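You operate a simulated robot arm through the tools that you are given. There is no shell and no other tool. Be economical: measure what you need, move in short steps, check, and stop when the job is done.

The job below is to be done with a simulated robot arm. You get a single attempt, and the scene is never put back.

TASK
Wind all the purple cord onto the white spool and sort it by length.
Fine: press the orange ZERO button once first, cord lever to FEED, crank till the tail is in, lever back to OFF; the white spool goes on the spot marked with the length that the counter tells. The other spools stay. Set down upright: white spool. Where these are worked on the way, their far stop is far enough and under half their travel is too little: cord lever.

It is judged by the outcome, as a careful person would: the job done as asked, and still so three seconds after it is handed in. It fails if anything else is knocked over, pushed out of place, dropped, spilled or broken.

THE ROBOT
A 7-joint arm with a two-finger gripper, fixed in place. Base frame: the origin is at the foot of the arm, x ahead of it, y to its left, z up; the work surface is at about z = 81.2. Lengths are in cm, angles in rad, forces in N, time in s.
With the tool pointing down near the work surface it reaches from about 38 to 78 cm from the base axis. Its first joint turns from -2.496 to 2.496 rad. Payload 2.45 kg.
The TCP is the grasp point between the finger pads, 2.6 cm short of the fingertips. In the tool frame z runs along the fingers and y along their closing line. The gripper opens to 9.6 cm. The gripper's body begins 6.9 cm behind the TCP.
Orientation is told as [roll, pitch, yaw] about the base's x, y, z axes, in that order, counted from this pose: with the fingers straight down and closing along the base's y, the tool's x points along the base's -x, its y along +y and its z along -z.

THE INTERFACE
- The arm moves only by the tool send_rows. Its arguments are lists of equal length, an entry for each row: "offset": the shift along the tool's x, y, z in cm, a list of three; "rotation": the turn, a rotation vector about the tool's x, y, z in rad, a list of three; "jaw": the opening, from 0 (shut) to 1 (fully open). In form: {"offset": [[x, y, z], ...], "rotation": [[wx, wy, wz], ...], "jaw": [jaw, ...]}. A call has 1 to 8 rows; each row shifts and turns the commanded pose from where the row before left it, along the tool's axes as they then stand. Rows are played at 5 a second. More than 5 cm and 0.15 rad between two rows, or a gripper value outside its range, and nothing of the call is played. A pose out of reach is approached as far as the arm can. The call stops where the force on the tool passes 50 N (or 10 N more than at its start, if that is more) or the arm is blocked; 0.2 s more then pass. The fingers move at their own pace and stop on an object; they squeeze with about 44 N. The grip force told is the motor's: it shows also when the fingers shut on nothing. Time passes only in rows, and 0.2 s behind the last, so rows that do not move let the fingers close. The reply holds the time, the measured pose of the TCP, the force on the tool along the base axes, the opening and the grip force, in the units named above and with some noise, with the torque about the TCP (base axes, N m) and any sound that the robot's microphone picked up.
- Cameras (640 x 400 px; columns grow to the right, rows downward): "scene" is fixed at [4.92, 50.26, 138.33]; the picture's right is [-0.76, -0.65, 0.00], its down [-0.27, 0.31, -0.91] and it looks along [0.59, -0.69, -0.41] (base axes); focal length 375 px, centre (320, 200). "wrist" rides on the gripper at [8.2, 0.3, -9.8] in the tool frame; the picture's right is [-0.04, 1.00, 0.00], its down [-0.73, -0.03, -0.68] and it looks along [-0.68, -0.03, 0.73] (tool axes); focal length 256 px, centre (320, 200). There is no depth. A picture from a camera that has moved, and an enlarged one, comes with that camera's place and axes in the base frame and with its lens.
- capture(camera): a new picture of that camera. No time passes.
- raise_lower(by): slides the trunk up (or, below 0, down) by that many cm; the arm rides with it, the base frame stays. It gives what a move gives, with no picture.
- inspect(camera, box): a new picture of the part [left, top, right, bottom] of that camera's present view, enlarged. No time passes.
- finish_job(): hands the job in; it is judged then, once.

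Go step by step. Nothing tells you positions but the pictures and the camera data: compare them with the known pose of the tool, close in by small moves and look again before you grip or let go. The budget is 120 turns and 84 pictures, counting those below and the enlarged ones. Unless the task says otherwise, let go and move clear before handing in, and close with one line.

The tools are called after ">>>" by a JSON object that holds its "api" and its "payload". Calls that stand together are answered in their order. send_rows: Moves the arm, as the interface text tells. Its arguments: {"type":"object","properties":{"offset":{"type":"array"},"rotation":{"type":"array"},"jaw":{"type":"array"}},"required":["offset","rotation","jaw"]} The other tools are called the same way: raise_lower (by) slides the trunk up or down; capture (camera) takes a picture; inspect (camera, box) takes an enlarged picture of a part of a camera's view; finish_job () hands the job in.

At the start:

```text
t: 0.0
eef_pos: [49.78, -6.19, 120.03]
orientation: [0.0, -0.001, 0.0]
contact_force: [0.2, -0.7, 0.4]
ft_torque: [0.01, 0.0, 0.03]
gripper_width: 9.58
finger_force: 0.1
trunk travel left (down, up): [-57.5, 6.5]
```

scene: 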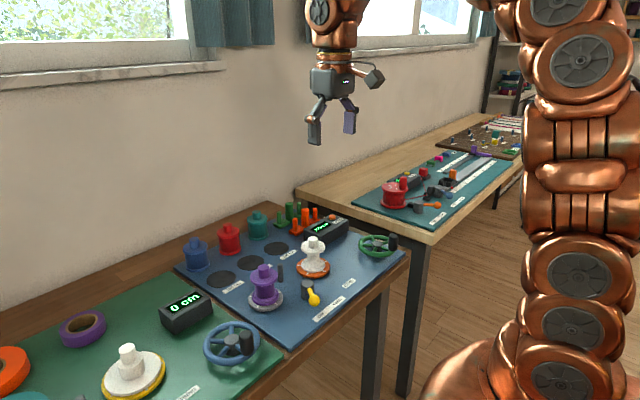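
wrist: 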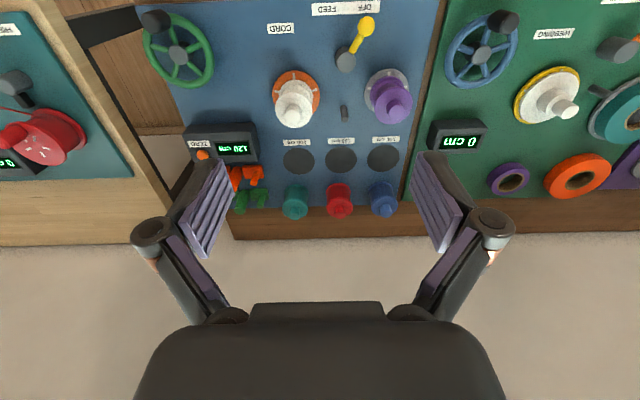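

I see a blue cord board with a white spool, a purple cord spool, a yellow lever, a green crank wheel, a counter showing 120 cm and three marked spots. I'll enlarge both views to read the labels and find positions.

>>> {"api": "inspect", "payload": {"camera": "wrist", "box": [130, 0, 450, 220]}}

>>> {"api": "inspect", "payload": {"camera": "scene", "box": [170, 190, 420, 350]}}

```text
1.82 times, centred on (290, 110) of wrist
camera zoom: at [41.68, -6.0, 129.85], right [0.04, 1.0, 0.0], down [0.73, -0.03, 0.68], along [0.68, -0.03, -0.73], focal length 465 px, centre (374, 364)
```

zoom: 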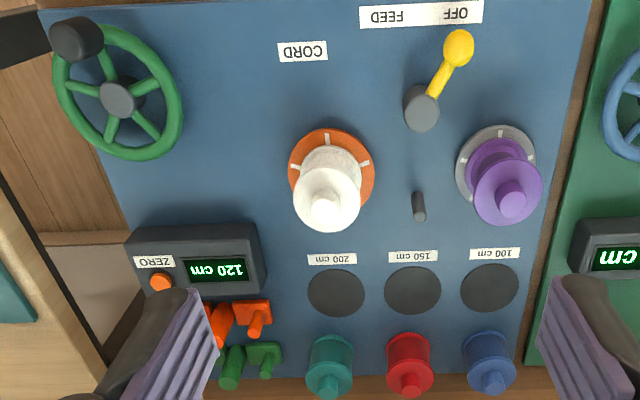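

```text
2.50 times, centred on (295, 270) of scene
camera zoom: at [4.92, 50.26, 138.33], right [-0.76, -0.65, 0.0], down [-0.27, 0.31, -0.91], along [0.59, -0.69, -0.41], focal length 938 px, centre (382, 25)
```

zoom: 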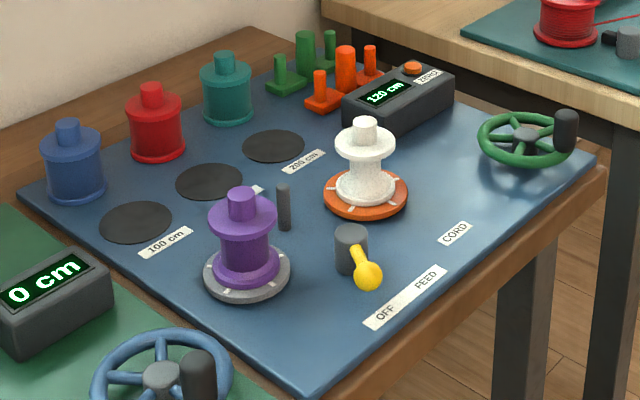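

The layout reads clearly. The ZERO button is near (69.3, -31, 85.7), the lever knob near (48.9, 0.5, 84) and turns about (53, -2.3), the crank centre is near (51.2, -28.8) and the white spool near (59.4, -11). I'll move above the ZERO button with the fingers shut.

>>> {"api": "send_rows", "payload": {"offset": [[-2.44, -3.1, 2.6], [-2.44, -3.1, 2.6], [-2.44, -3.1, 2.6], [-2.44, -3.1, 2.6], [-2.44, -3.1, 2.6], [-2.44, -3.1, 2.6], [-2.44, -3.1, 2.6], [-2.44, -3.1, 2.6]], "rotation": [[0, 0, 0], [0, 0, 0], [0, 0, 0], [0, 0, 0], [0, 0, 0], [0, 0, 0], [0, 0, 0], [0, 0, 0]], "jaw": [0, 0, 0, 0, 0, 0, 0, 0]}}

>>> {"api": "capture", "payload": {"camera": "wrist"}}

>>> {"api": "inspect", "payload": {"camera": "scene", "box": [240, 130, 440, 258]}}

```text
t: 1.8
eef_pos: [69.37, -30.8, 99.03]
orientation: [0.001, 0.001, 0.0]
contact_force: [1.9, -0.1, 0.5]
ft_torque: [0.03, 0.14, 0.0]
gripper_width: 0.01
finger_force: 28.6
trunk travel left (down, up): [-57.5, 6.5]
```

```text
79 pictures are left
camera wrist: at [61.25, -30.62, 108.88], right [0.04, 1.0, 0.0], down [0.74, -0.03, 0.68], along [0.68, -0.02, -0.74], focal length 256 px, centre (320, 200)
```

wrist: 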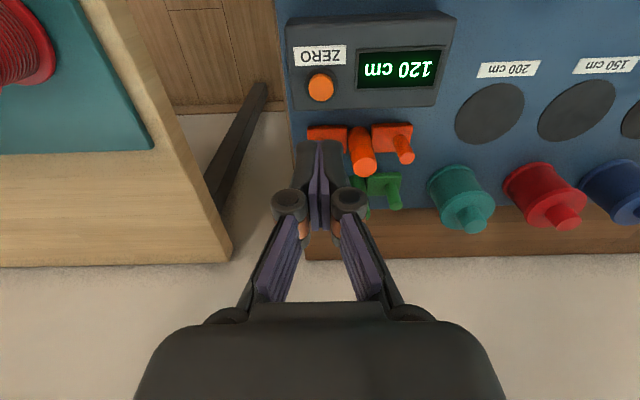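

```text
3.12 times, centred on (340, 194) of scene
camera zoom: at [4.92, 50.26, 138.33], right [-0.76, -0.65, 0.0], down [-0.27, 0.31, -0.91], along [0.59, -0.69, -0.41], focal length 1173 px, centre (258, 219)
```

zoom: 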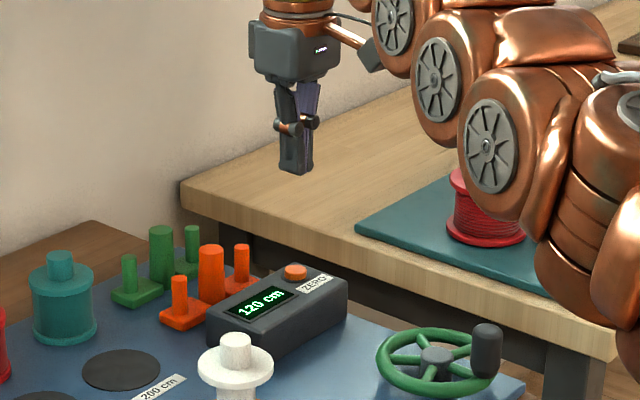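

The fingers are straight above the ZERO button and only need a 0.3 cm shift back. I'll descend in small last steps and stop as soon as it presses.

>>> {"api": "send_rows", "payload": {"offset": [[0.2, 0, 4], [0, 0, 4], [0, 0, 1.7], [0, 0, 0.4], [0, 0, 0.4]], "rotation": [[0, 0, 0], [0, 0, 0], [0, 0, 0], [0, 0, 0], [0, 0, 0]], "jaw": [0, 0, 0, 0, 0]}}

>>> {"api": "inspect", "payload": {"camera": "scene", "box": [280, 170, 400, 247]}}

```text
t: 3.0
eef_pos: [69.1, -31.03, 88.72]
orientation: [0.0, 0.001, -0.002]
contact_force: [0.5, 0.6, 0.4]
ft_torque: [-0.01, 0.02, 0.04]
gripper_width: 0.61
finger_force: 28.3
trunk travel left (down, up): [-57.5, 6.5]
```

```text
5.19 times, centred on (340, 208) of scene
camera zoom: at [4.92, 50.26, 138.33], right [-0.76, -0.65, 0.0], down [-0.27, 0.31, -0.91], along [0.59, -0.69, -0.41], focal length 1950 px, centre (216, 156)
```

zoom: 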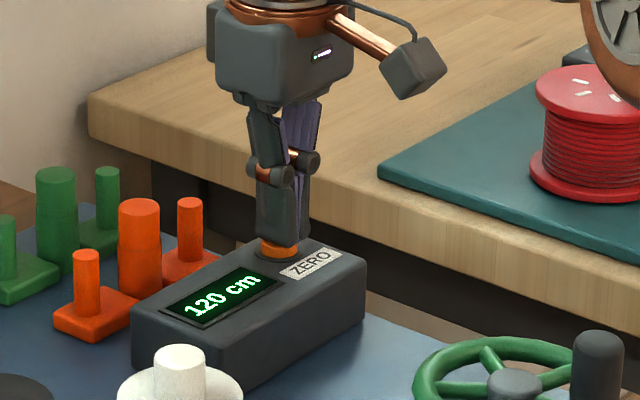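

The fingertips hover just above the button and the counter still shows 120 cm. I'll press slowly downward.

>>> {"api": "send_rows", "payload": {"offset": [[0, 0, 0.25], [0, 0, 0.25]], "rotation": [[0, 0, 0], [0, 0, 0]], "jaw": [0, 0]}}

>>> {"api": "inspect", "payload": {"camera": "scene", "box": [280, 170, 400, 247]}}

```text
t: 3.6
eef_pos: [69.25, -30.9, 88.43]
orientation: [0.0, 0.0, 0.001]
contact_force: [0.6, -0.2, 5.5]
ft_torque: [0.0, -0.03, 0.04]
gripper_width: 0.59
finger_force: 28.3
trunk travel left (down, up): [-57.5, 6.5]
heard: click
```

```text
5.19 times, centred on (340, 208) of scene
camera zoom: at [4.92, 50.26, 138.33], right [-0.76, -0.65, 0.0], down [-0.27, 0.31, -0.91], along [0.59, -0.69, -0.41], focal length 1950 px, centre (216, 156)
```

zoom: 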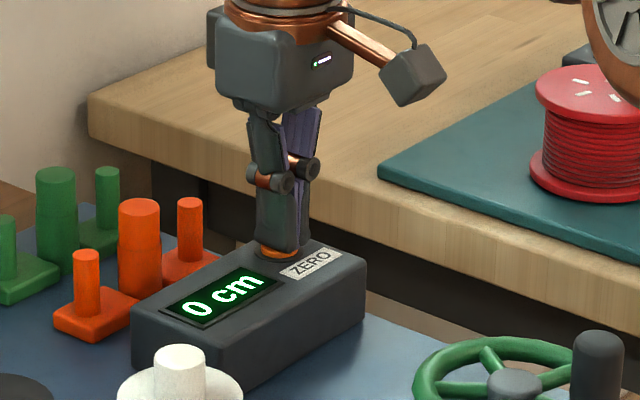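

The counter reads 0 cm after one click. I'll lift straight up, then travel over to the lever.

>>> {"api": "send_rows", "payload": {"offset": [[0, 0, -4], [0, 0, -4], [0, 0, -4]], "rotation": [[0, 0, 0], [0, 0, 0], [0, 0, 0]], "jaw": [0, 0, 0]}}

>>> {"api": "send_rows", "payload": {"offset": [[2.7, 4.2, 0], [2.7, 4.2, 0], [2.7, 4.2, 0], [2.7, 4.2, 0], [2.7, 4.2, 0], [2.7, 4.2, 0], [2.7, 4.2, 0], [2.0, 4.0, 0]], "rotation": [[0, 0, 0], [0, 0, 0], [0, 0, 0], [0, 0, 0], [0, 0, 0], [0, 0, 0], [0, 0, 0], [0, 0, 0]], "jaw": [0, 0, 0, 0, 0, 0, 0, 0]}}

>>> {"api": "capture", "payload": {"camera": "wrist"}}

>>> {"api": "inspect", "payload": {"camera": "scene", "box": [170, 190, 420, 350]}}

```text
t: 4.4
eef_pos: [68.99, -30.97, 100.19]
orientation: [0.001, 0.003, 0.0]
contact_force: [0.5, 0.3, 0.3]
ft_torque: [0.0, -0.02, 0.03]
gripper_width: 0.02
finger_force: 28.8
trunk travel left (down, up): [-57.5, 6.5]
```

```text
t: 6.2
eef_pos: [48.39, 2.21, 100.1]
orientation: [0.0, 0.001, -0.001]
contact_force: [-0.4, -0.3, 0.2]
ft_torque: [0.04, 0.02, 0.01]
gripper_width: 0.02
finger_force: 28.6
trunk travel left (down, up): [-57.5, 6.5]
```

```text
75 pictures are left
camera wrist: at [40.32, 2.48, 109.97], right [0.04, 1.0, 0.0], down [0.73, -0.03, 0.68], along [0.68, -0.03, -0.73], focal length 256 px, centre (320, 200)
```

wrist: 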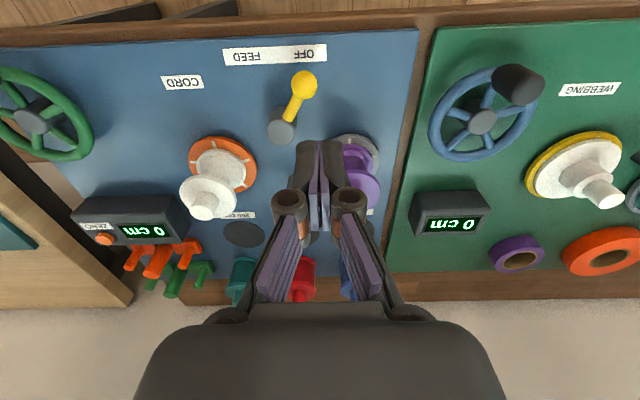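

```text
2.50 times, centred on (295, 270) of scene
camera zoom: at [4.92, 50.26, 138.33], right [-0.76, -0.65, 0.0], down [-0.27, 0.31, -0.91], along [0.59, -0.69, -0.41], focal length 938 px, centre (382, 25)
```

zoom: 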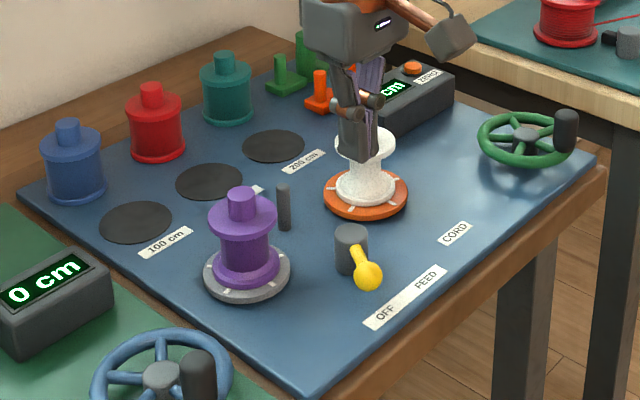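

The lever knob is confirmed near (49.0, 0.5, 84). I'll go down on its +y side, then push it towards FEED (-y).

>>> {"api": "send_rows", "payload": {"offset": [[0, 1.5, 4], [0, 0, 4], [0, 0, 4], [0, 0, 2]], "rotation": [[0, 0, 0], [0, 0, 0], [0, 0, 0], [0, 0, 0]], "jaw": [0, 0, 0, 0]}}

>>> {"api": "inspect", "payload": {"camera": "scene", "box": [230, 220, 390, 330]}}

```text
t: 7.2
eef_pos: [48.24, 3.78, 86.13]
orientation: [-0.001, -0.002, 0.0]
contact_force: [-0.5, 0.8, 0.4]
ft_torque: [0.0, -0.05, 0.0]
gripper_width: 0.01
finger_force: 28.2
trunk travel left (down, up): [-57.5, 6.5]
```

```text
3.64 times, centred on (310, 275) of scene
camera zoom: at [4.92, 50.26, 138.33], right [-0.76, -0.65, 0.0], down [-0.27, 0.31, -0.91], along [0.59, -0.69, -0.41], focal length 1365 px, centre (356, -73)
```

zoom: 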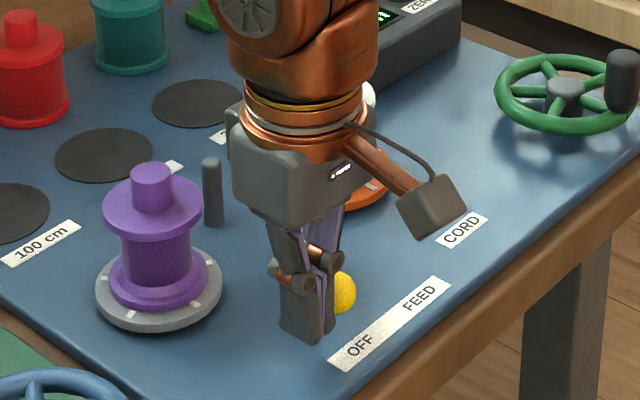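

The fingers are down beside the knob on the OFF side. Next I push towards FEED in short steps.

>>> {"api": "send_rows", "payload": {"offset": [[0, -1.2, 0], [0, -1.2, 0], [0, -1.2, 0], [0, -1.2, 0], [0, -1.0, 0], [0, -0.8, 0]], "rotation": [[0, 0, 0], [0, 0, 0], [0, 0, 0], [0, 0, 0], [0, 0, 0], [0, 0, 0]], "jaw": [0, 0, 0, 0, 0, 0]}}

>>> {"api": "inspect", "payload": {"camera": "scene", "box": [230, 220, 390, 330]}}

```text
t: 8.6
eef_pos: [48.01, -2.63, 86.23]
orientation: [0.001, 0.0, 0.0]
contact_force: [1.1, 3.1, 0.2]
ft_torque: [0.09, -0.02, 0.04]
gripper_width: 0.01
finger_force: 28.6
trunk travel left (down, up): [-57.5, 6.5]
```

```text
3.64 times, centred on (310, 275) of scene
camera zoom: at [4.92, 50.26, 138.33], right [-0.76, -0.65, 0.0], down [-0.27, 0.31, -0.91], along [0.59, -0.69, -0.41], focal length 1365 px, centre (356, -73)
```

zoom: 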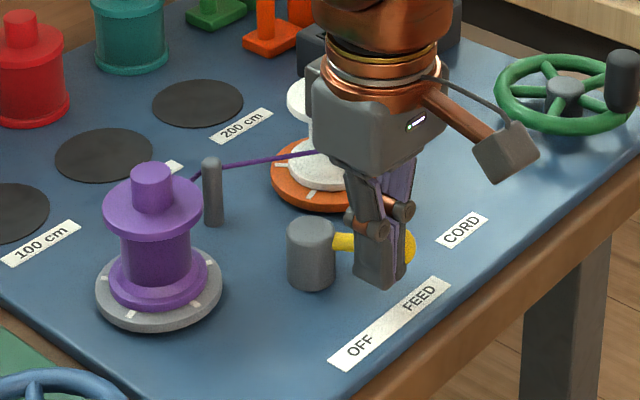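

The cord now runs from purple to white, so the lever has engaged. I'll nudge it a bit more to reach the far stop.

>>> {"api": "send_rows", "payload": {"offset": [[0, -0.5, 0], [0, -0.5, 0], [0, -0.4, 0]], "rotation": [[0, 0, 0], [0, 0, 0], [0, 0, 0]], "jaw": [0, 0, 0]}}

>>> {"api": "inspect", "payload": {"camera": "scene", "box": [230, 220, 390, 330]}}

```text
t: 9.1
eef_pos: [48.24, -2.74, 86.22]
orientation: [0.005, -0.003, -0.003]
contact_force: [3.2, 43.1, 0.8]
ft_torque: [0.82, -0.05, 0.34]
gripper_width: 0.0
finger_force: 28.1
trunk travel left (down, up): [-57.5, 6.5]
stopped in row 2: the force on the tool passed its limit at 57 N (the readings are from after the stop); the commanded pose is now the measured one
```

```text
3.64 times, centred on (310, 275) of scene
camera zoom: at [4.92, 50.26, 138.33], right [-0.76, -0.65, 0.0], down [-0.27, 0.31, -0.91], along [0.59, -0.69, -0.41], focal length 1365 px, centre (356, -73)
```

zoom: 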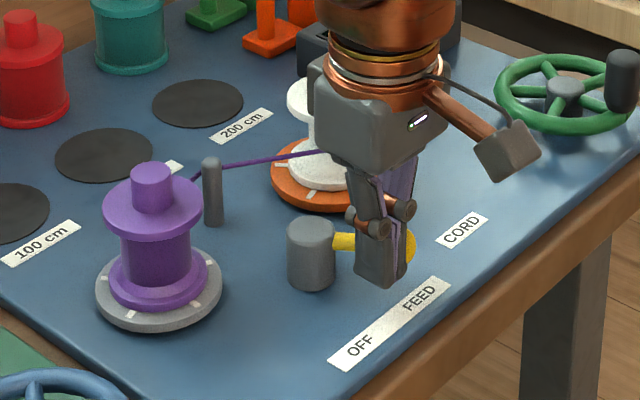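

The lever is at its far stop on FEED. I'll back off, rise and go over to the crank handle with the jaw opened.

>>> {"api": "send_rows", "payload": {"offset": [[0, 1.0, 0], [0, 0, -4.5], [0, 0, -4.5], [0, 0, -4.5]], "rotation": [[0, 0, 0], [0, 0, 0], [0, 0, 0], [0, 0, 0]], "jaw": [0, 0, 0, 0]}}

>>> {"api": "send_rows", "payload": {"offset": [[0.2, -4.5, 0], [0.3, -4.5, 0], [0.3, -4.5, 0], [0.3, -4.5, 0], [0.3, -4.5, 0], [0.2, -4.5, 0]], "rotation": [[0, 0, 0], [0, 0, 0], [0, 0, 0], [0, 0, 0], [0, 0, 0], [0, 0, 0]], "jaw": [0.5, 0.5, 0.5, 0.5, 0.5, 0.5]}}

>>> {"api": "capture", "payload": {"camera": "wrist"}}

>>> {"api": "inspect", "payload": {"camera": "scene", "box": [260, 170, 440, 290]}}

```text
t: 10.1
eef_pos: [48.18, -2.17, 99.61]
orientation: [0.003, -0.001, -0.004]
contact_force: [0.7, 0.1, 0.2]
ft_torque: [0.0, 0.03, 0.05]
gripper_width: 0.01
finger_force: 28.9
trunk travel left (down, up): [-57.5, 6.5]
```

```text
t: 11.5
eef_pos: [46.33, -29.49, 99.18]
orientation: [0.004, 0.001, -0.004]
contact_force: [0.2, 0.0, -0.3]
ft_torque: [-0.03, 0.01, 0.0]
gripper_width: 4.81
finger_force: 0.0
trunk travel left (down, up): [-57.5, 6.5]
```

```text
70 pictures are left
camera wrist: at [38.23, -29.35, 109.13], right [0.04, 1.0, 0.0], down [0.73, -0.03, 0.68], along [0.68, -0.03, -0.73], focal length 256 px, centre (320, 200)
```

wrist: 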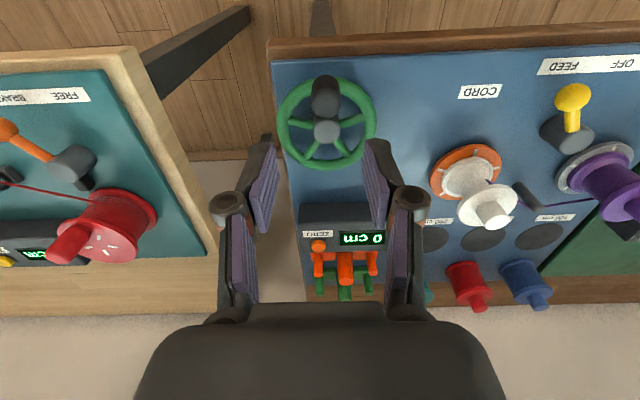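

```text
3.33 times, centred on (350, 230) of scene
camera zoom: at [4.92, 50.26, 138.33], right [-0.76, -0.65, 0.0], down [-0.27, 0.31, -0.91], along [0.59, -0.69, -0.41], focal length 1251 px, centre (220, 100)
```

zoom: 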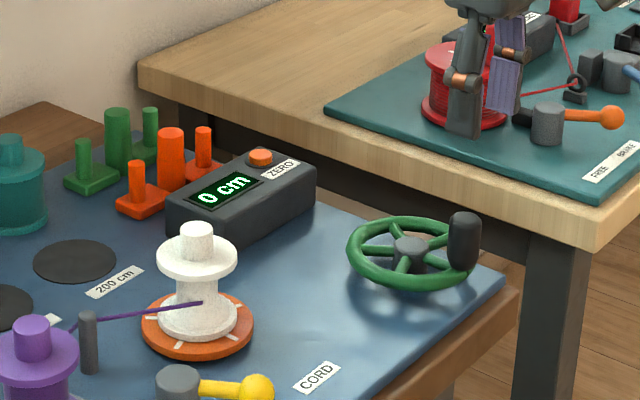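

The wheel hub is at about (51.55, -29.2) and the handle at about (46.7, -29.2), from z 84 to 88.4, so the crank radius is about 4.85. I'll lower over the handle and close on it.

>>> {"api": "send_rows", "payload": {"offset": [[-0.35, 0.2, 4], [0, 0, 4], [0, 0, 3.6]], "rotation": [[0, 0, 0], [0, 0, 0], [0, 0, 0]], "jaw": [0.5, 0.5, 0.5]}}

>>> {"api": "inspect", "payload": {"camera": "scene", "box": [320, 190, 440, 270]}}

>>> {"api": "inspect", "payload": {"camera": "wrist", "box": [220, 60, 420, 200]}}

```text
t: 12.3
eef_pos: [46.83, -28.97, 87.63]
orientation: [0.004, 0.001, -0.001]
contact_force: [-0.8, -0.1, -0.1]
ft_torque: [0.0, -0.01, 0.0]
gripper_width: 4.81
finger_force: 0.0
trunk travel left (down, up): [-57.5, 6.5]
```

```text
5.00 times, centred on (380, 230) of scene
camera zoom: at [4.92, 50.26, 138.33], right [-0.76, -0.65, 0.0], down [-0.27, 0.31, -0.91], along [0.59, -0.69, -0.41], focal length 1877 px, centre (20, 50)
```

zoom: 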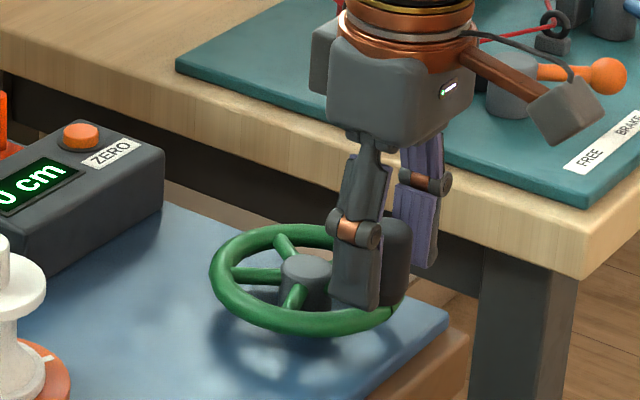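

```text
2.86 times, centred on (320, 130) of wrist
camera zoom: at [38.67, -28.81, 97.44], right [0.04, 1.0, 0.01], down [0.73, -0.03, 0.68], along [0.68, -0.02, -0.73], focal length 731 px, centre (320, 400)
```

zoom: 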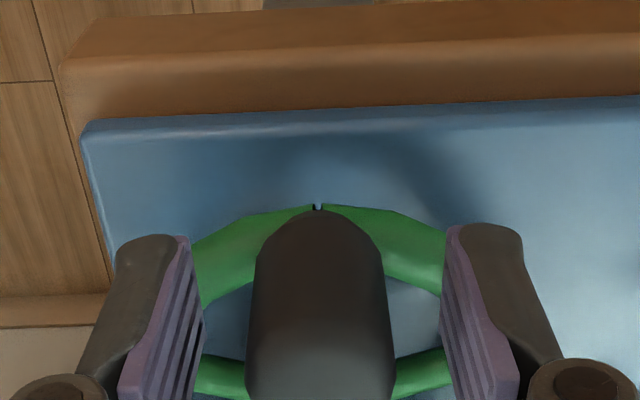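

The handle sits centred between the pads. I'll close on it.

>>> {"api": "send_rows", "payload": {"offset": [[0, 0, 0], [0, 0, 0], [0, 0, 0]], "rotation": [[0, 0, 0], [0, 0, 0], [0, 0, 0]], "jaw": [0.1, 0.1, 0.1]}}

```text
t: 13.1
eef_pos: [46.78, -28.95, 87.6]
orientation: [0.005, 0.0, -0.003]
contact_force: [-0.8, 1.1, -1.6]
ft_torque: [0.06, -0.06, -0.02]
gripper_width: 2.46
finger_force: 42.6
trunk travel left (down, up): [-57.5, 6.5]
```

The grip holds the 2.5 cm handle. I'll try a short clockwise turn of about 40° to see which way the counter goes.

>>> {"api": "send_rows", "payload": {"offset": [[-0.29, 1.66, 0], [-0.84, 1.46, 0]], "rotation": [[0, 0, 0], [0, 0, 0]], "jaw": [0.1, 0.1]}}

>>> {"api": "inspect", "payload": {"camera": "scene", "box": [220, 190, 440, 330]}}

```text
t: 13.7
eef_pos: [48.04, -25.9, 87.68]
orientation: [0.005, 0.001, -0.002]
contact_force: [-3.1, 1.5, -18.8]
ft_torque: [-0.15, 1.06, -0.02]
gripper_width: 2.44
finger_force: 44.9
trunk travel left (down, up): [-57.5, 6.5]
```

```text
2.86 times, centred on (330, 260) of scene
camera zoom: at [4.92, 50.26, 138.33], right [-0.76, -0.65, 0.0], down [-0.27, 0.31, -0.91], along [0.59, -0.69, -0.41], focal length 1072 px, centre (291, 29)
```

zoom: 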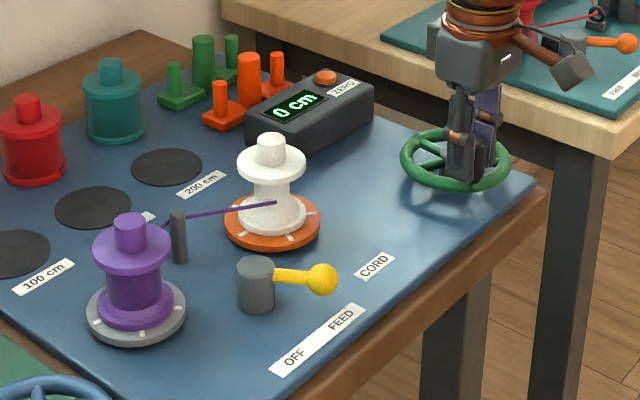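

The handle is moving, but the counter hasn't changed and there is some downward load. I'll go on another 60° and compare.

>>> {"api": "send_rows", "payload": {"offset": [[-1.29, 1.08, 0], [-1.58, 0.58, 0], [-1.68, 0, 0]], "rotation": [[0, 0, 0], [0, 0, 0], [0, 0, 0]], "jaw": [0.1, 0.1, 0.1]}}

>>> {"api": "inspect", "payload": {"camera": "scene", "box": [220, 190, 440, 330]}}

>>> {"api": "capture", "payload": {"camera": "wrist"}}

```text
t: 14.5
eef_pos: [52.65, -24.4, 87.83]
orientation: [0.004, 0.002, -0.004]
contact_force: [-2.1, -2.8, -41.4]
ft_torque: [-0.04, 0.06, 0.01]
gripper_width: 2.48
finger_force: 44.9
trunk travel left (down, up): [-57.5, 6.5]
```

```text
2.86 times, centred on (330, 260) of scene
camera zoom: at [4.92, 50.26, 138.33], right [-0.76, -0.65, 0.0], down [-0.27, 0.31, -0.91], along [0.59, -0.69, -0.41], focal length 1072 px, centre (291, 29)
```

zoom: 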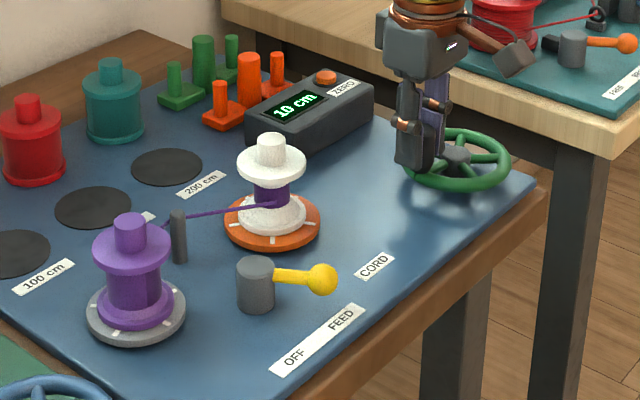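

```text
64 pictures are left
camera wrist: at [44.53, -24.13, 97.72], right [0.04, 1.0, 0.01], down [0.73, -0.04, 0.68], along [0.68, -0.02, -0.74], focal length 256 px, centre (320, 200)
```

wrist: 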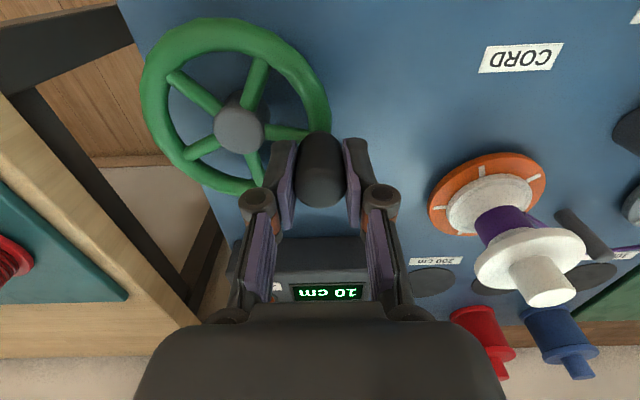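

Clockwise winds the cord, and the counter reads 10 cm. A vertical load has built up in the grip, so I'll release for a moment and regrip a touch lower.

>>> {"api": "send_rows", "payload": {"offset": [[0, 0, 0], [0, 0, 0.1], [0, 0, 0], [0, 0, 0], [0, 0, 0]], "rotation": [[0, 0, 0], [0, 0, 0], [0, 0, 0], [0, 0, 0], [0, 0, 0]], "jaw": [0.4, 0.4, 0.1, 0.1, 0.1]}}

```text
t: 15.7
eef_pos: [52.62, -24.2, 88.13]
orientation: [0.004, -0.003, -0.004]
contact_force: [0.9, -0.7, 9.1]
ft_torque: [0.0, -0.21, 0.02]
gripper_width: 2.43
finger_force: 45.0
trunk travel left (down, up): [-57.5, 6.5]
```

The grip is relaxed now. The wheel centre fits about (51.55, -28.95) with radius 4.78, so I'll crank on in 30° steps, four rows first.

>>> {"api": "send_rows", "payload": {"offset": [[-2.18, -1.16, 0], [-1.31, -2.1, 0], [-0.09, -2.47, 0], [1.16, -2.18, 0]], "rotation": [[0, 0, 0], [0, 0, 0], [0, 0, 0], [0, 0, 0]], "jaw": [0.1, 0.1, 0.1, 0.1]}}

```text
t: 16.7
eef_pos: [54.8, -32.63, 87.92]
orientation: [-0.001, -0.002, -0.003]
contact_force: [23.0, -29.9, 6.6]
ft_torque: [-0.57, -0.27, 0.06]
gripper_width: 2.43
finger_force: 44.8
trunk travel left (down, up): [-57.5, 6.5]
```

The tool is being pulled slightly outward, so my circle was a bit too small. I'll release and regrip to clear the strain, then use a refined circle with centre (51.63, -28.95) and radius 4.86.

>>> {"api": "send_rows", "payload": {"offset": [[0, 0, 0], [0, 0, 0], [0, 0, 0], [0, 0, 0]], "rotation": [[0, 0, 0], [0, 0, 0], [0, 0, 0], [0, 0, 0]], "jaw": [0.4, 0.4, 0.1, 0.1]}}

>>> {"api": "inspect", "payload": {"camera": "scene", "box": [220, 190, 440, 330]}}

```text
t: 17.7
eef_pos: [54.76, -32.29, 87.82]
orientation: [0.004, 0.001, -0.001]
contact_force: [-5.6, 4.8, -1.5]
ft_torque: [0.12, 0.46, 0.03]
gripper_width: 2.46
finger_force: 34.5
trunk travel left (down, up): [-57.5, 6.5]
```

```text
2.86 times, centred on (330, 260) of scene
camera zoom: at [4.92, 50.26, 138.33], right [-0.76, -0.65, 0.0], down [-0.27, 0.31, -0.91], along [0.59, -0.69, -0.41], focal length 1072 px, centre (291, 29)
```

zoom: 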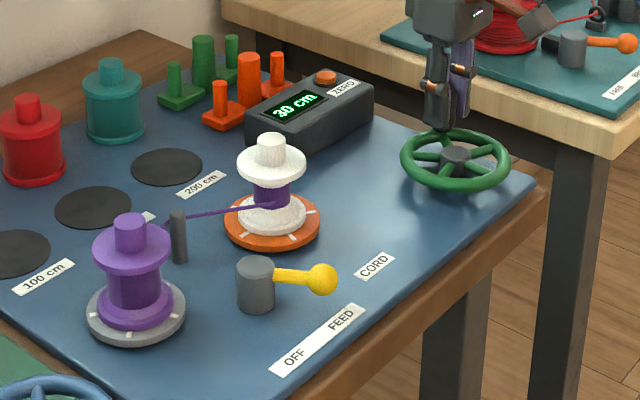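

The counter is at 30 cm. I'll continue clockwise on the refined circle.

>>> {"api": "send_rows", "payload": {"offset": [[2.13, -1.33, 0], [2.51, -0.09, 0], [2.22, 1.18, 0], [1.33, 2.13, 0]], "rotation": [[0, 0, 0], [0, 0, 0], [0, 0, 0], [0, 0, 0]], "jaw": [0.1, 0.1, 0.1, 0.1]}}

```text
t: 18.7
eef_pos: [46.42, -30.26, 87.8]
orientation: [0.005, -0.001, -0.002]
contact_force: [-9.0, -3.1, 12.4]
ft_torque: [-0.18, 0.78, -0.01]
gripper_width: 2.45
finger_force: 44.7
trunk travel left (down, up): [-57.5, 6.5]
```

Forces are low and the motion is smooth. I'll continue with eight rows.

>>> {"api": "send_rows", "payload": {"offset": [[0.09, 2.51, 0], [-1.18, 2.22, 0], [-2.13, 1.33, 0], [-2.51, 0.09, 0]], "rotation": [[0, 0, 0], [0, 0, 0], [0, 0, 0], [0, 0, 0]], "jaw": [0.1, 0.1, 0.1, 0.1]}}

>>> {"api": "inspect", "payload": {"camera": "scene", "box": [220, 190, 440, 330]}}

```text
t: 19.7
eef_pos: [52.53, -24.4, 87.84]
orientation: [0.003, -0.006, -0.003]
contact_force: [-4.3, -14.3, 4.8]
ft_torque: [-0.52, -1.19, -0.05]
gripper_width: 2.44
finger_force: 44.6
trunk travel left (down, up): [-57.5, 6.5]
```

```text
2.86 times, centred on (330, 260) of scene
camera zoom: at [4.92, 50.26, 138.33], right [-0.76, -0.65, 0.0], down [-0.27, 0.31, -0.91], along [0.59, -0.69, -0.41], focal length 1072 px, centre (291, 29)
```

zoom: 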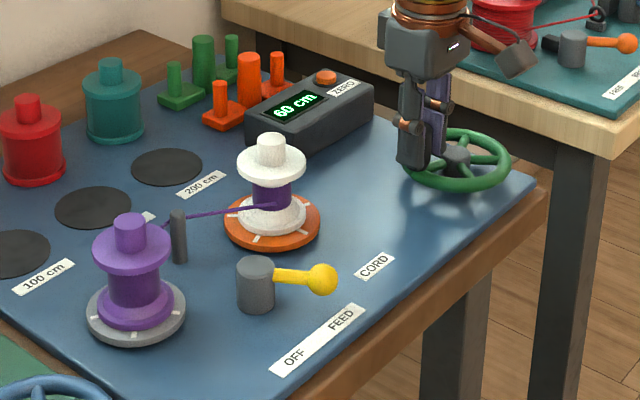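

The counter is at 60 cm, so about 50 cm per turn. I'll crank on with eight rows.

>>> {"api": "send_rows", "payload": {"offset": [[-2.22, -1.25, 0], [-1.33, -2.13, 0], [-0.09, -2.51, 0], [1.18, -2.22, 0], [2.13, -1.33, 0], [2.51, -0.09, 0], [2.22, 1.18, 0], [1.33, 2.13, 0]], "rotation": [[0, 0, 0], [0, 0, 0], [0, 0, 0], [0, 0, 0], [0, 0, 0], [0, 0, 0], [0, 0, 0], [0, 0, 0]], "jaw": [0.1, 0.1, 0.1, 0.1, 0.1, 0.1, 0.1, 0.1]}}

>>> {"api": "inspect", "payload": {"camera": "scene", "box": [220, 190, 440, 330]}}

```text
t: 21.5
eef_pos: [46.57, -30.29, 87.9]
orientation: [0.006, 0.003, 0.0]
contact_force: [-24.4, -6.1, -10.2]
ft_torque: [-0.21, 1.19, -0.05]
gripper_width: 2.46
finger_force: 44.8
trunk travel left (down, up): [-57.5, 6.5]
```

```text
2.86 times, centred on (330, 260) of scene
camera zoom: at [4.92, 50.26, 138.33], right [-0.76, -0.65, 0.0], down [-0.27, 0.31, -0.91], along [0.59, -0.69, -0.41], focal length 1072 px, centre (291, 29)
```

zoom: 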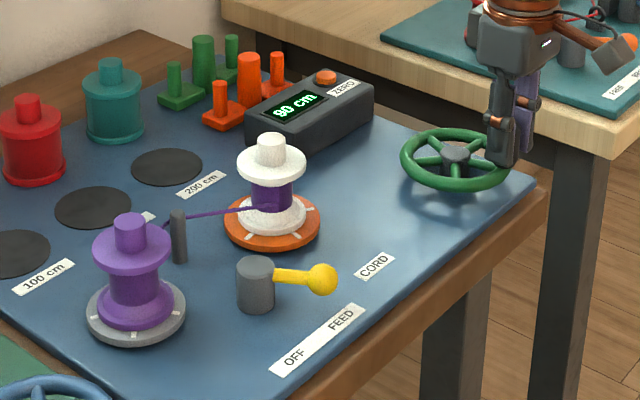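

The counter is at 90 cm. I'll trim a little outward and continue.

>>> {"api": "send_rows", "payload": {"offset": [[0.22, 2.51, 0], [-1.18, 2.22, 0], [-2.13, 1.33, 0], [-2.51, 0.05, 0], [-2.22, -1.2, 0], [-1.33, -2.13, 0], [-0.09, -2.51, 0], [1.18, -2.22, 0]], "rotation": [[0, 0, 0], [0, 0, 0], [0, 0, 0], [0, 0, 0], [0, 0, 0], [0, 0, 0], [0, 0, 0], [0, 0, 0]], "jaw": [0.1, 0.1, 0.1, 0.1, 0.1, 0.1, 0.1, 0.1]}}

>>> {"api": "inspect", "payload": {"camera": "scene", "box": [220, 190, 440, 330]}}

```text
t: 23.3
eef_pos: [54.95, -31.97, 87.77]
orientation: [0.008, 0.001, -0.001]
contact_force: [-17.5, 16.6, 7.5]
ft_torque: [0.61, -0.68, 0.02]
gripper_width: 2.45
finger_force: 45.2
trunk travel left (down, up): [-57.5, 6.5]
```

```text
2.86 times, centred on (330, 260) of scene
camera zoom: at [4.92, 50.26, 138.33], right [-0.76, -0.65, 0.0], down [-0.27, 0.31, -0.91], along [0.59, -0.69, -0.41], focal length 1072 px, centre (291, 29)
```

zoom: 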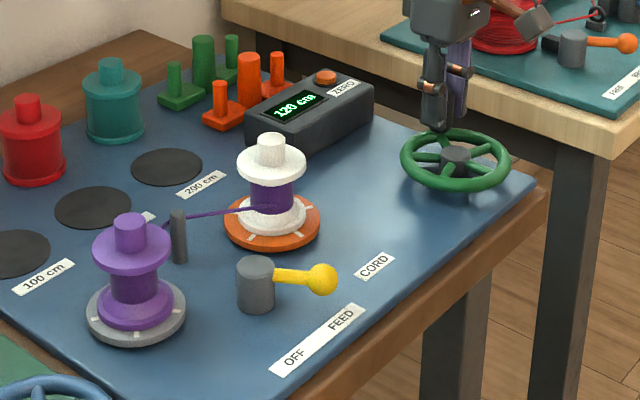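

The counter is at 120 cm, so it continues past 100. I'll turn on with a small inward trim.

>>> {"api": "send_rows", "payload": {"offset": [[2.2, -1.25, 0], [2.51, -0.09, 0], [2.22, 1.18, 0], [1.33, 2.13, 0], [0.09, 2.51, 0], [-1.18, 2.22, 0]], "rotation": [[0, 0, 0], [0, 0, 0], [0, 0, 0], [0, 0, 0], [0, 0, 0], [0, 0, 0]], "jaw": [0.1, 0.1, 0.1, 0.1, 0.1, 0.1]}}

>>> {"api": "inspect", "payload": {"camera": "scene", "box": [220, 190, 440, 330]}}

```text
t: 24.7
eef_pos: [47.93, -25.48, 87.87]
orientation: [0.005, -0.002, -0.001]
contact_force: [-1.6, 1.8, -6.0]
ft_torque: [-0.27, 0.87, 0.0]
gripper_width: 2.44
finger_force: 44.7
trunk travel left (down, up): [-57.5, 6.5]
```

```text
2.86 times, centred on (330, 260) of scene
camera zoom: at [4.92, 50.26, 138.33], right [-0.76, -0.65, 0.0], down [-0.27, 0.31, -0.91], along [0.59, -0.69, -0.41], focal length 1072 px, centre (291, 29)
```

zoom: 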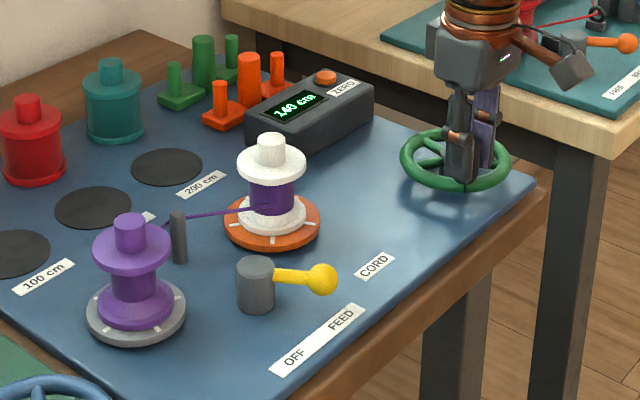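

The counter is at 140 cm and the cord is still running from the purple spool. I'll make four more rows and look.

>>> {"api": "send_rows", "payload": {"offset": [[-2.13, 1.33, 0], [-2.51, 0.09, 0], [-2.22, -1.18, 0], [-1.33, -2.13, 0]], "rotation": [[0, 0, 0], [0, 0, 0], [0, 0, 0], [0, 0, 0]], "jaw": [0.1, 0.1, 0.1, 0.1]}}

>>> {"api": "inspect", "payload": {"camera": "scene", "box": [220, 190, 440, 330]}}

```text
t: 25.7
eef_pos: [55.65, -27.43, 87.7]
orientation: [0.003, 0.001, -0.002]
contact_force: [-22.2, -6.9, 6.9]
ft_torque: [0.07, 1.24, -0.02]
gripper_width: 2.42
finger_force: 44.5
trunk travel left (down, up): [-57.5, 6.5]
```

```text
2.86 times, centred on (330, 260) of scene
camera zoom: at [4.92, 50.26, 138.33], right [-0.76, -0.65, 0.0], down [-0.27, 0.31, -0.91], along [0.59, -0.69, -0.41], focal length 1072 px, centre (291, 29)
```

zoom: 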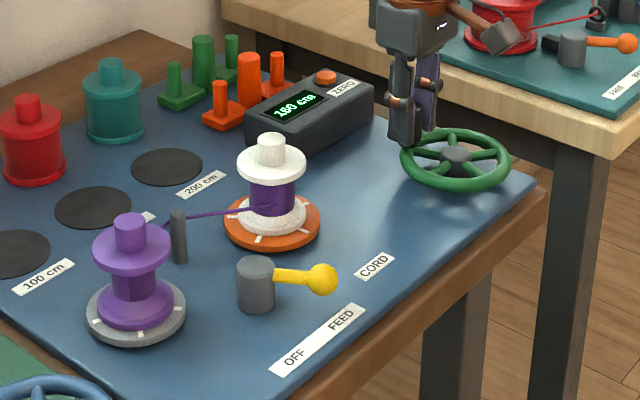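

The counter shows about 160 cm, so 200 cm is likely. I'll continue with a slight inward trim.

>>> {"api": "send_rows", "payload": {"offset": [[0.03, -2.51, 0], [1.18, -2.22, 0], [2.13, -1.33, 0], [2.51, -0.09, 0], [2.22, 1.18, 0], [1.33, 2.13, 0]], "rotation": [[0, 0, 0], [0, 0, 0], [0, 0, 0], [0, 0, 0], [0, 0, 0], [0, 0, 0]], "jaw": [0.1, 0.1, 0.1, 0.1, 0.1, 0.1]}}

>>> {"api": "inspect", "payload": {"camera": "scene", "box": [220, 190, 440, 330]}}

```text
t: 27.1
eef_pos: [46.59, -30.36, 87.88]
orientation: [0.005, -0.002, -0.001]
contact_force: [5.9, 0.9, 21.2]
ft_torque: [-0.12, -0.44, -0.01]
gripper_width: 2.43
finger_force: 44.7
trunk travel left (down, up): [-57.5, 6.5]
```

```text
2.86 times, centred on (330, 260) of scene
camera zoom: at [4.92, 50.26, 138.33], right [-0.76, -0.65, 0.0], down [-0.27, 0.31, -0.91], along [0.59, -0.69, -0.41], focal length 1072 px, centre (291, 29)
```

zoom: 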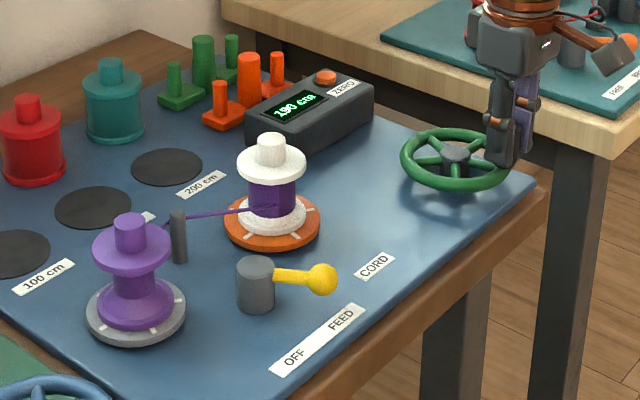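

The counter shows about 190 cm and the purple spool is nearly bare. I'll crank four more rows.

>>> {"api": "send_rows", "payload": {"offset": [[0.09, 2.51, 0], [-1.18, 2.22, 0], [-2.13, 1.33, 0], [-2.51, 0.09, 0]], "rotation": [[0, 0, 0], [0, 0, 0], [0, 0, 0], [0, 0, 0]], "jaw": [0.1, 0.1, 0.1, 0.1]}}

>>> {"api": "inspect", "payload": {"camera": "scene", "box": [220, 190, 440, 330]}}

```text
t: 28.1
eef_pos: [52.08, -24.36, 87.77]
orientation: [0.007, 0.003, -0.004]
contact_force: [-4.7, -21.8, -15.0]
ft_torque: [-0.55, -1.06, -0.08]
gripper_width: 2.43
finger_force: 45.2
trunk travel left (down, up): [-57.5, 6.5]
```

```text
2.86 times, centred on (330, 260) of scene
camera zoom: at [4.92, 50.26, 138.33], right [-0.76, -0.65, 0.0], down [-0.27, 0.31, -0.91], along [0.59, -0.69, -0.41], focal length 1072 px, centre (291, 29)
```

zoom: 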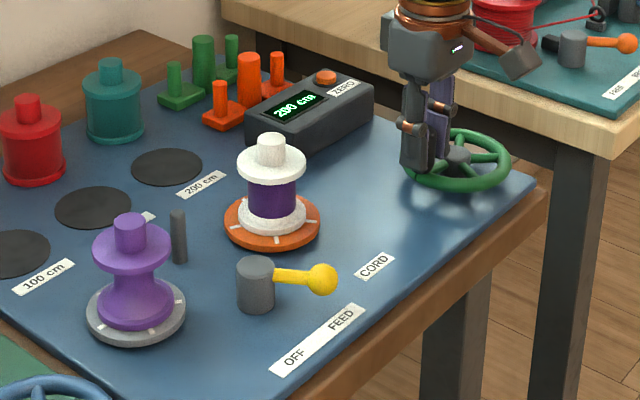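

The tail is in, the purple spool is bare and the counter reads 200 cm. I'll check the readout enlarged, then let go of the crank and rise.

>>> {"api": "inspect", "payload": {"camera": "scene", "box": [295, 205, 365, 250]}}

>>> {"api": "send_rows", "payload": {"offset": [[0, 0, 0], [0, 0, 0], [0, 0, -4], [0, 0, -4], [0, 0, -4]], "rotation": [[0, 0, 0], [0, 0, 0], [0, 0, 0], [0, 0, 0], [0, 0, 0]], "jaw": [0.45, 0.45, 0.45, 0.3, 0]}}

```text
8.89 times, centred on (330, 228) of scene
camera zoom: at [4.92, 50.26, 138.33], right [-0.76, -0.65, 0.0], down [-0.27, 0.31, -0.91], along [0.59, -0.69, -0.41], focal length 3337 px, centre (231, -44)
```

zoom: 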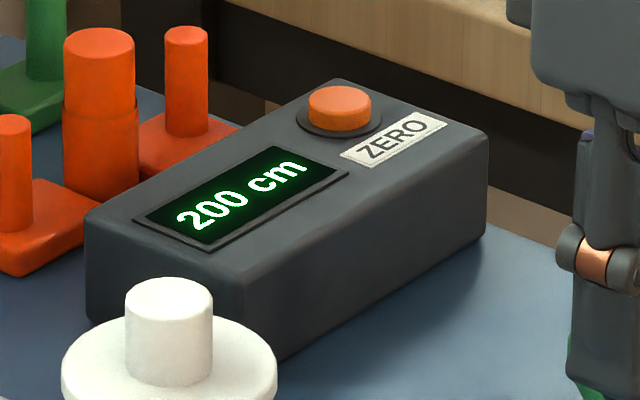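

```text
t: 29.3
eef_pos: [52.2, -24.26, 99.96]
orientation: [0.004, -0.001, -0.003]
contact_force: [0.0, 0.1, 0.0]
ft_torque: [-0.01, -0.01, -0.01]
gripper_width: 0.01
finger_force: 6.6
trunk travel left (down, up): [-57.5, 6.5]
```

The readout is 200 cm. Now I go to the FEED side of the lever knob to push it back to OFF.

>>> {"api": "send_rows", "payload": {"offset": [[1, 3.7, 0], [1, 3.7, 0], [1, 3.7, 0], [0.9, 3.7, 0], [0, 0, 4.5], [0, 0, 4.5], [0, 0, 4.8]], "rotation": [[0, 0, 0], [0, 0, 0], [0, 0, 0], [0, 0, 0], [0, 0, 0], [0, 0, 0], [0, 0, 0]], "jaw": [0, 0, 0, 0, 0, 0, 0]}}

>>> {"api": "inspect", "payload": {"camera": "scene", "box": [230, 220, 390, 330]}}

```text
t: 30.9
eef_pos: [48.15, -9.19, 86.33]
orientation: [0.004, -0.003, -0.001]
contact_force: [-0.3, -0.4, 0.9]
ft_torque: [-0.03, 0.01, -0.02]
gripper_width: 0.0
finger_force: 28.9
trunk travel left (down, up): [-57.5, 6.5]
```

```text
3.64 times, centred on (310, 275) of scene
camera zoom: at [4.92, 50.26, 138.33], right [-0.76, -0.65, 0.0], down [-0.27, 0.31, -0.91], along [0.59, -0.69, -0.41], focal length 1365 px, centre (356, -73)
```

zoom: 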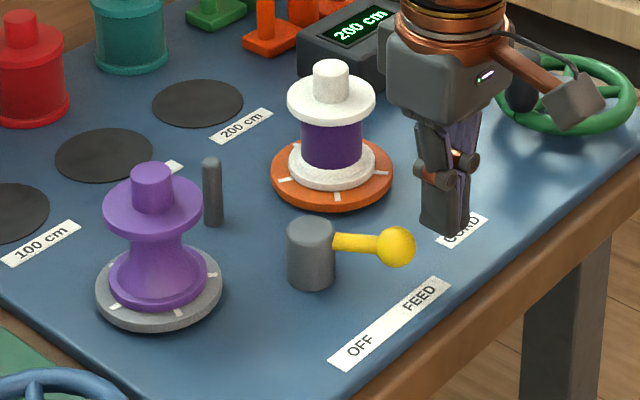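

The fingers are on the FEED side of the knob. I'll push towards OFF until it stops.

>>> {"api": "send_rows", "payload": {"offset": [[0, 1.5, 0], [0, 1.2, 0], [0, 1.2, 0], [0, 1.2, 0], [0, 1.2, 0], [0, 0.8, 0], [0, 0.5, 0], [0, 0.5, 0]], "rotation": [[0, 0, 0], [0, 0, 0], [0, 0, 0], [0, 0, 0], [0, 0, 0], [0, 0, 0], [0, 0, 0], [0, 0, 0]], "jaw": [0, 0, 0, 0, 0, 0, 0, 0]}}

>>> {"api": "inspect", "payload": {"camera": "scene", "box": [230, 220, 390, 330]}}

```text
t: 32.7
eef_pos: [48.54, -1.56, 86.16]
orientation: [0.003, 0.001, 0.0]
contact_force: [-0.2, -43.3, -1.7]
ft_torque: [-0.87, 0.04, -0.21]
gripper_width: 0.01
finger_force: 28.6
trunk travel left (down, up): [-57.5, 6.5]
```

```text
3.64 times, centred on (310, 275) of scene
camera zoom: at [4.92, 50.26, 138.33], right [-0.76, -0.65, 0.0], down [-0.27, 0.31, -0.91], along [0.59, -0.69, -0.41], focal length 1365 px, centre (356, -73)
```

zoom: 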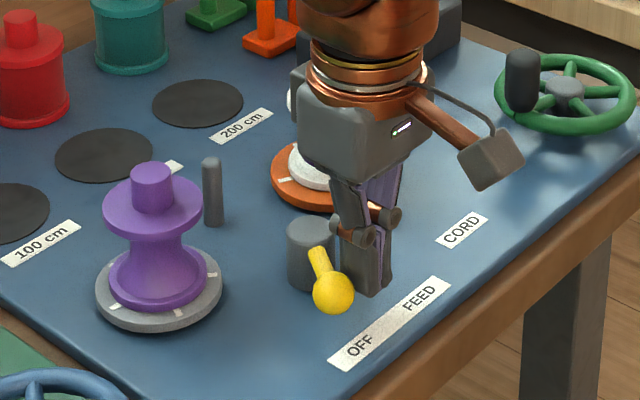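

The lever is back at OFF on its stop. I'll back away, rise, and go to view the white spool from above.

>>> {"api": "send_rows", "payload": {"offset": [[0, -1.5, 0], [0, 0, -4.5], [0, 0, -4.5], [0, 0, -4.5], [-2.5, -3, -1], [-3, -3, 0], [-3, -1.8, 0], [-2.5, 0, 0]], "rotation": [[0, 0, 0], [0, 0, 0], [0, 0, 0], [0, 0, 0], [0, 0, 0], [0, 0, 0], [0, 0, 0], [0, 0, 0]], "jaw": [0, 0, 0, 0, 0.5, 0.5, 0.5, 0.5]}}

>>> {"api": "capture", "payload": {"camera": "wrist"}}

>>> {"api": "inspect", "payload": {"camera": "scene", "box": [230, 190, 390, 300]}}

```text
t: 34.5
eef_pos: [59.26, -10.77, 100.67]
orientation: [0.004, -0.001, -0.004]
contact_force: [-0.5, 0.2, -0.4]
ft_torque: [-0.01, -0.02, 0.03]
gripper_width: 4.77
finger_force: 0.0
trunk travel left (down, up): [-57.5, 6.5]
```

```text
52 pictures are left
camera wrist: at [51.16, -10.45, 110.46], right [0.04, 1.0, 0.0], down [0.73, -0.03, 0.68], along [0.68, -0.03, -0.73], focal length 256 px, centre (320, 200)
```

wrist: 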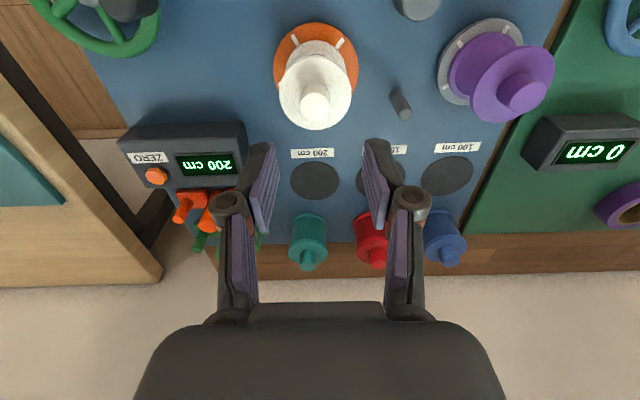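

```text
3.64 times, centred on (310, 245) of scene
camera zoom: at [4.92, 50.26, 138.33], right [-0.76, -0.65, 0.0], down [-0.27, 0.31, -0.91], along [0.59, -0.69, -0.41], focal length 1365 px, centre (356, 36)
```

zoom: 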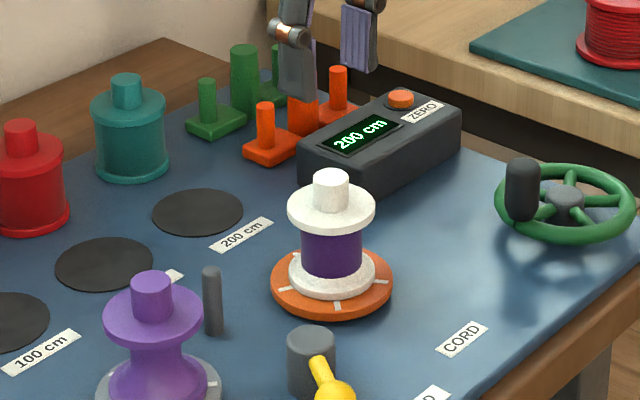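

The white spool's knob is near (59.6, -11.2), 2.5 cm wide, from z 88 to 90.4. I'll lower around it and check before gripping.

>>> {"api": "send_rows", "payload": {"offset": [[-0.3, -0.4, 4], [0, 0, 4], [0, 0, 1.2]], "rotation": [[0, 0, 0], [0, 0, 0], [0, 0, 0]], "jaw": [0.5, 0.5, 0.5]}}

>>> {"api": "inspect", "payload": {"camera": "scene", "box": [270, 220, 350, 270]}}

>>> {"api": "inspect", "payload": {"camera": "wrist", "box": [220, 40, 420, 180]}}

```text
t: 35.3
eef_pos: [59.52, -11.01, 91.38]
orientation: [0.005, 0.001, -0.002]
contact_force: [1.6, -0.5, 0.2]
ft_torque: [0.0, 0.01, -0.02]
gripper_width: 4.8
finger_force: 0.1
trunk travel left (down, up): [-57.5, 6.5]
```

```text
8.00 times, centred on (310, 245) of scene
camera zoom: at [4.92, 50.26, 138.33], right [-0.76, -0.65, 0.0], down [-0.27, 0.31, -0.91], along [0.59, -0.69, -0.41], focal length 3003 px, centre (400, -160)
```

zoom: 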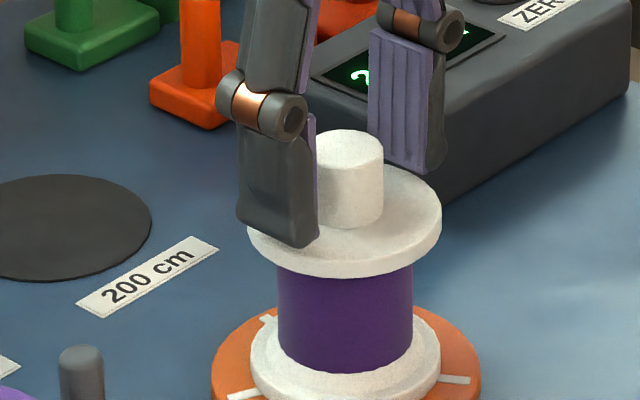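

```text
2.86 times, centred on (320, 110) of wrist
camera zoom: at [51.43, -10.82, 101.25], right [0.04, 1.0, 0.0], down [0.73, -0.03, 0.68], along [0.68, -0.03, -0.73], focal length 731 px, centre (320, 457)
```

zoom: 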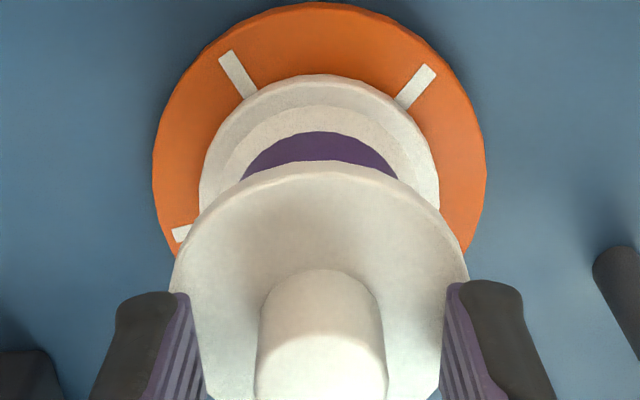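

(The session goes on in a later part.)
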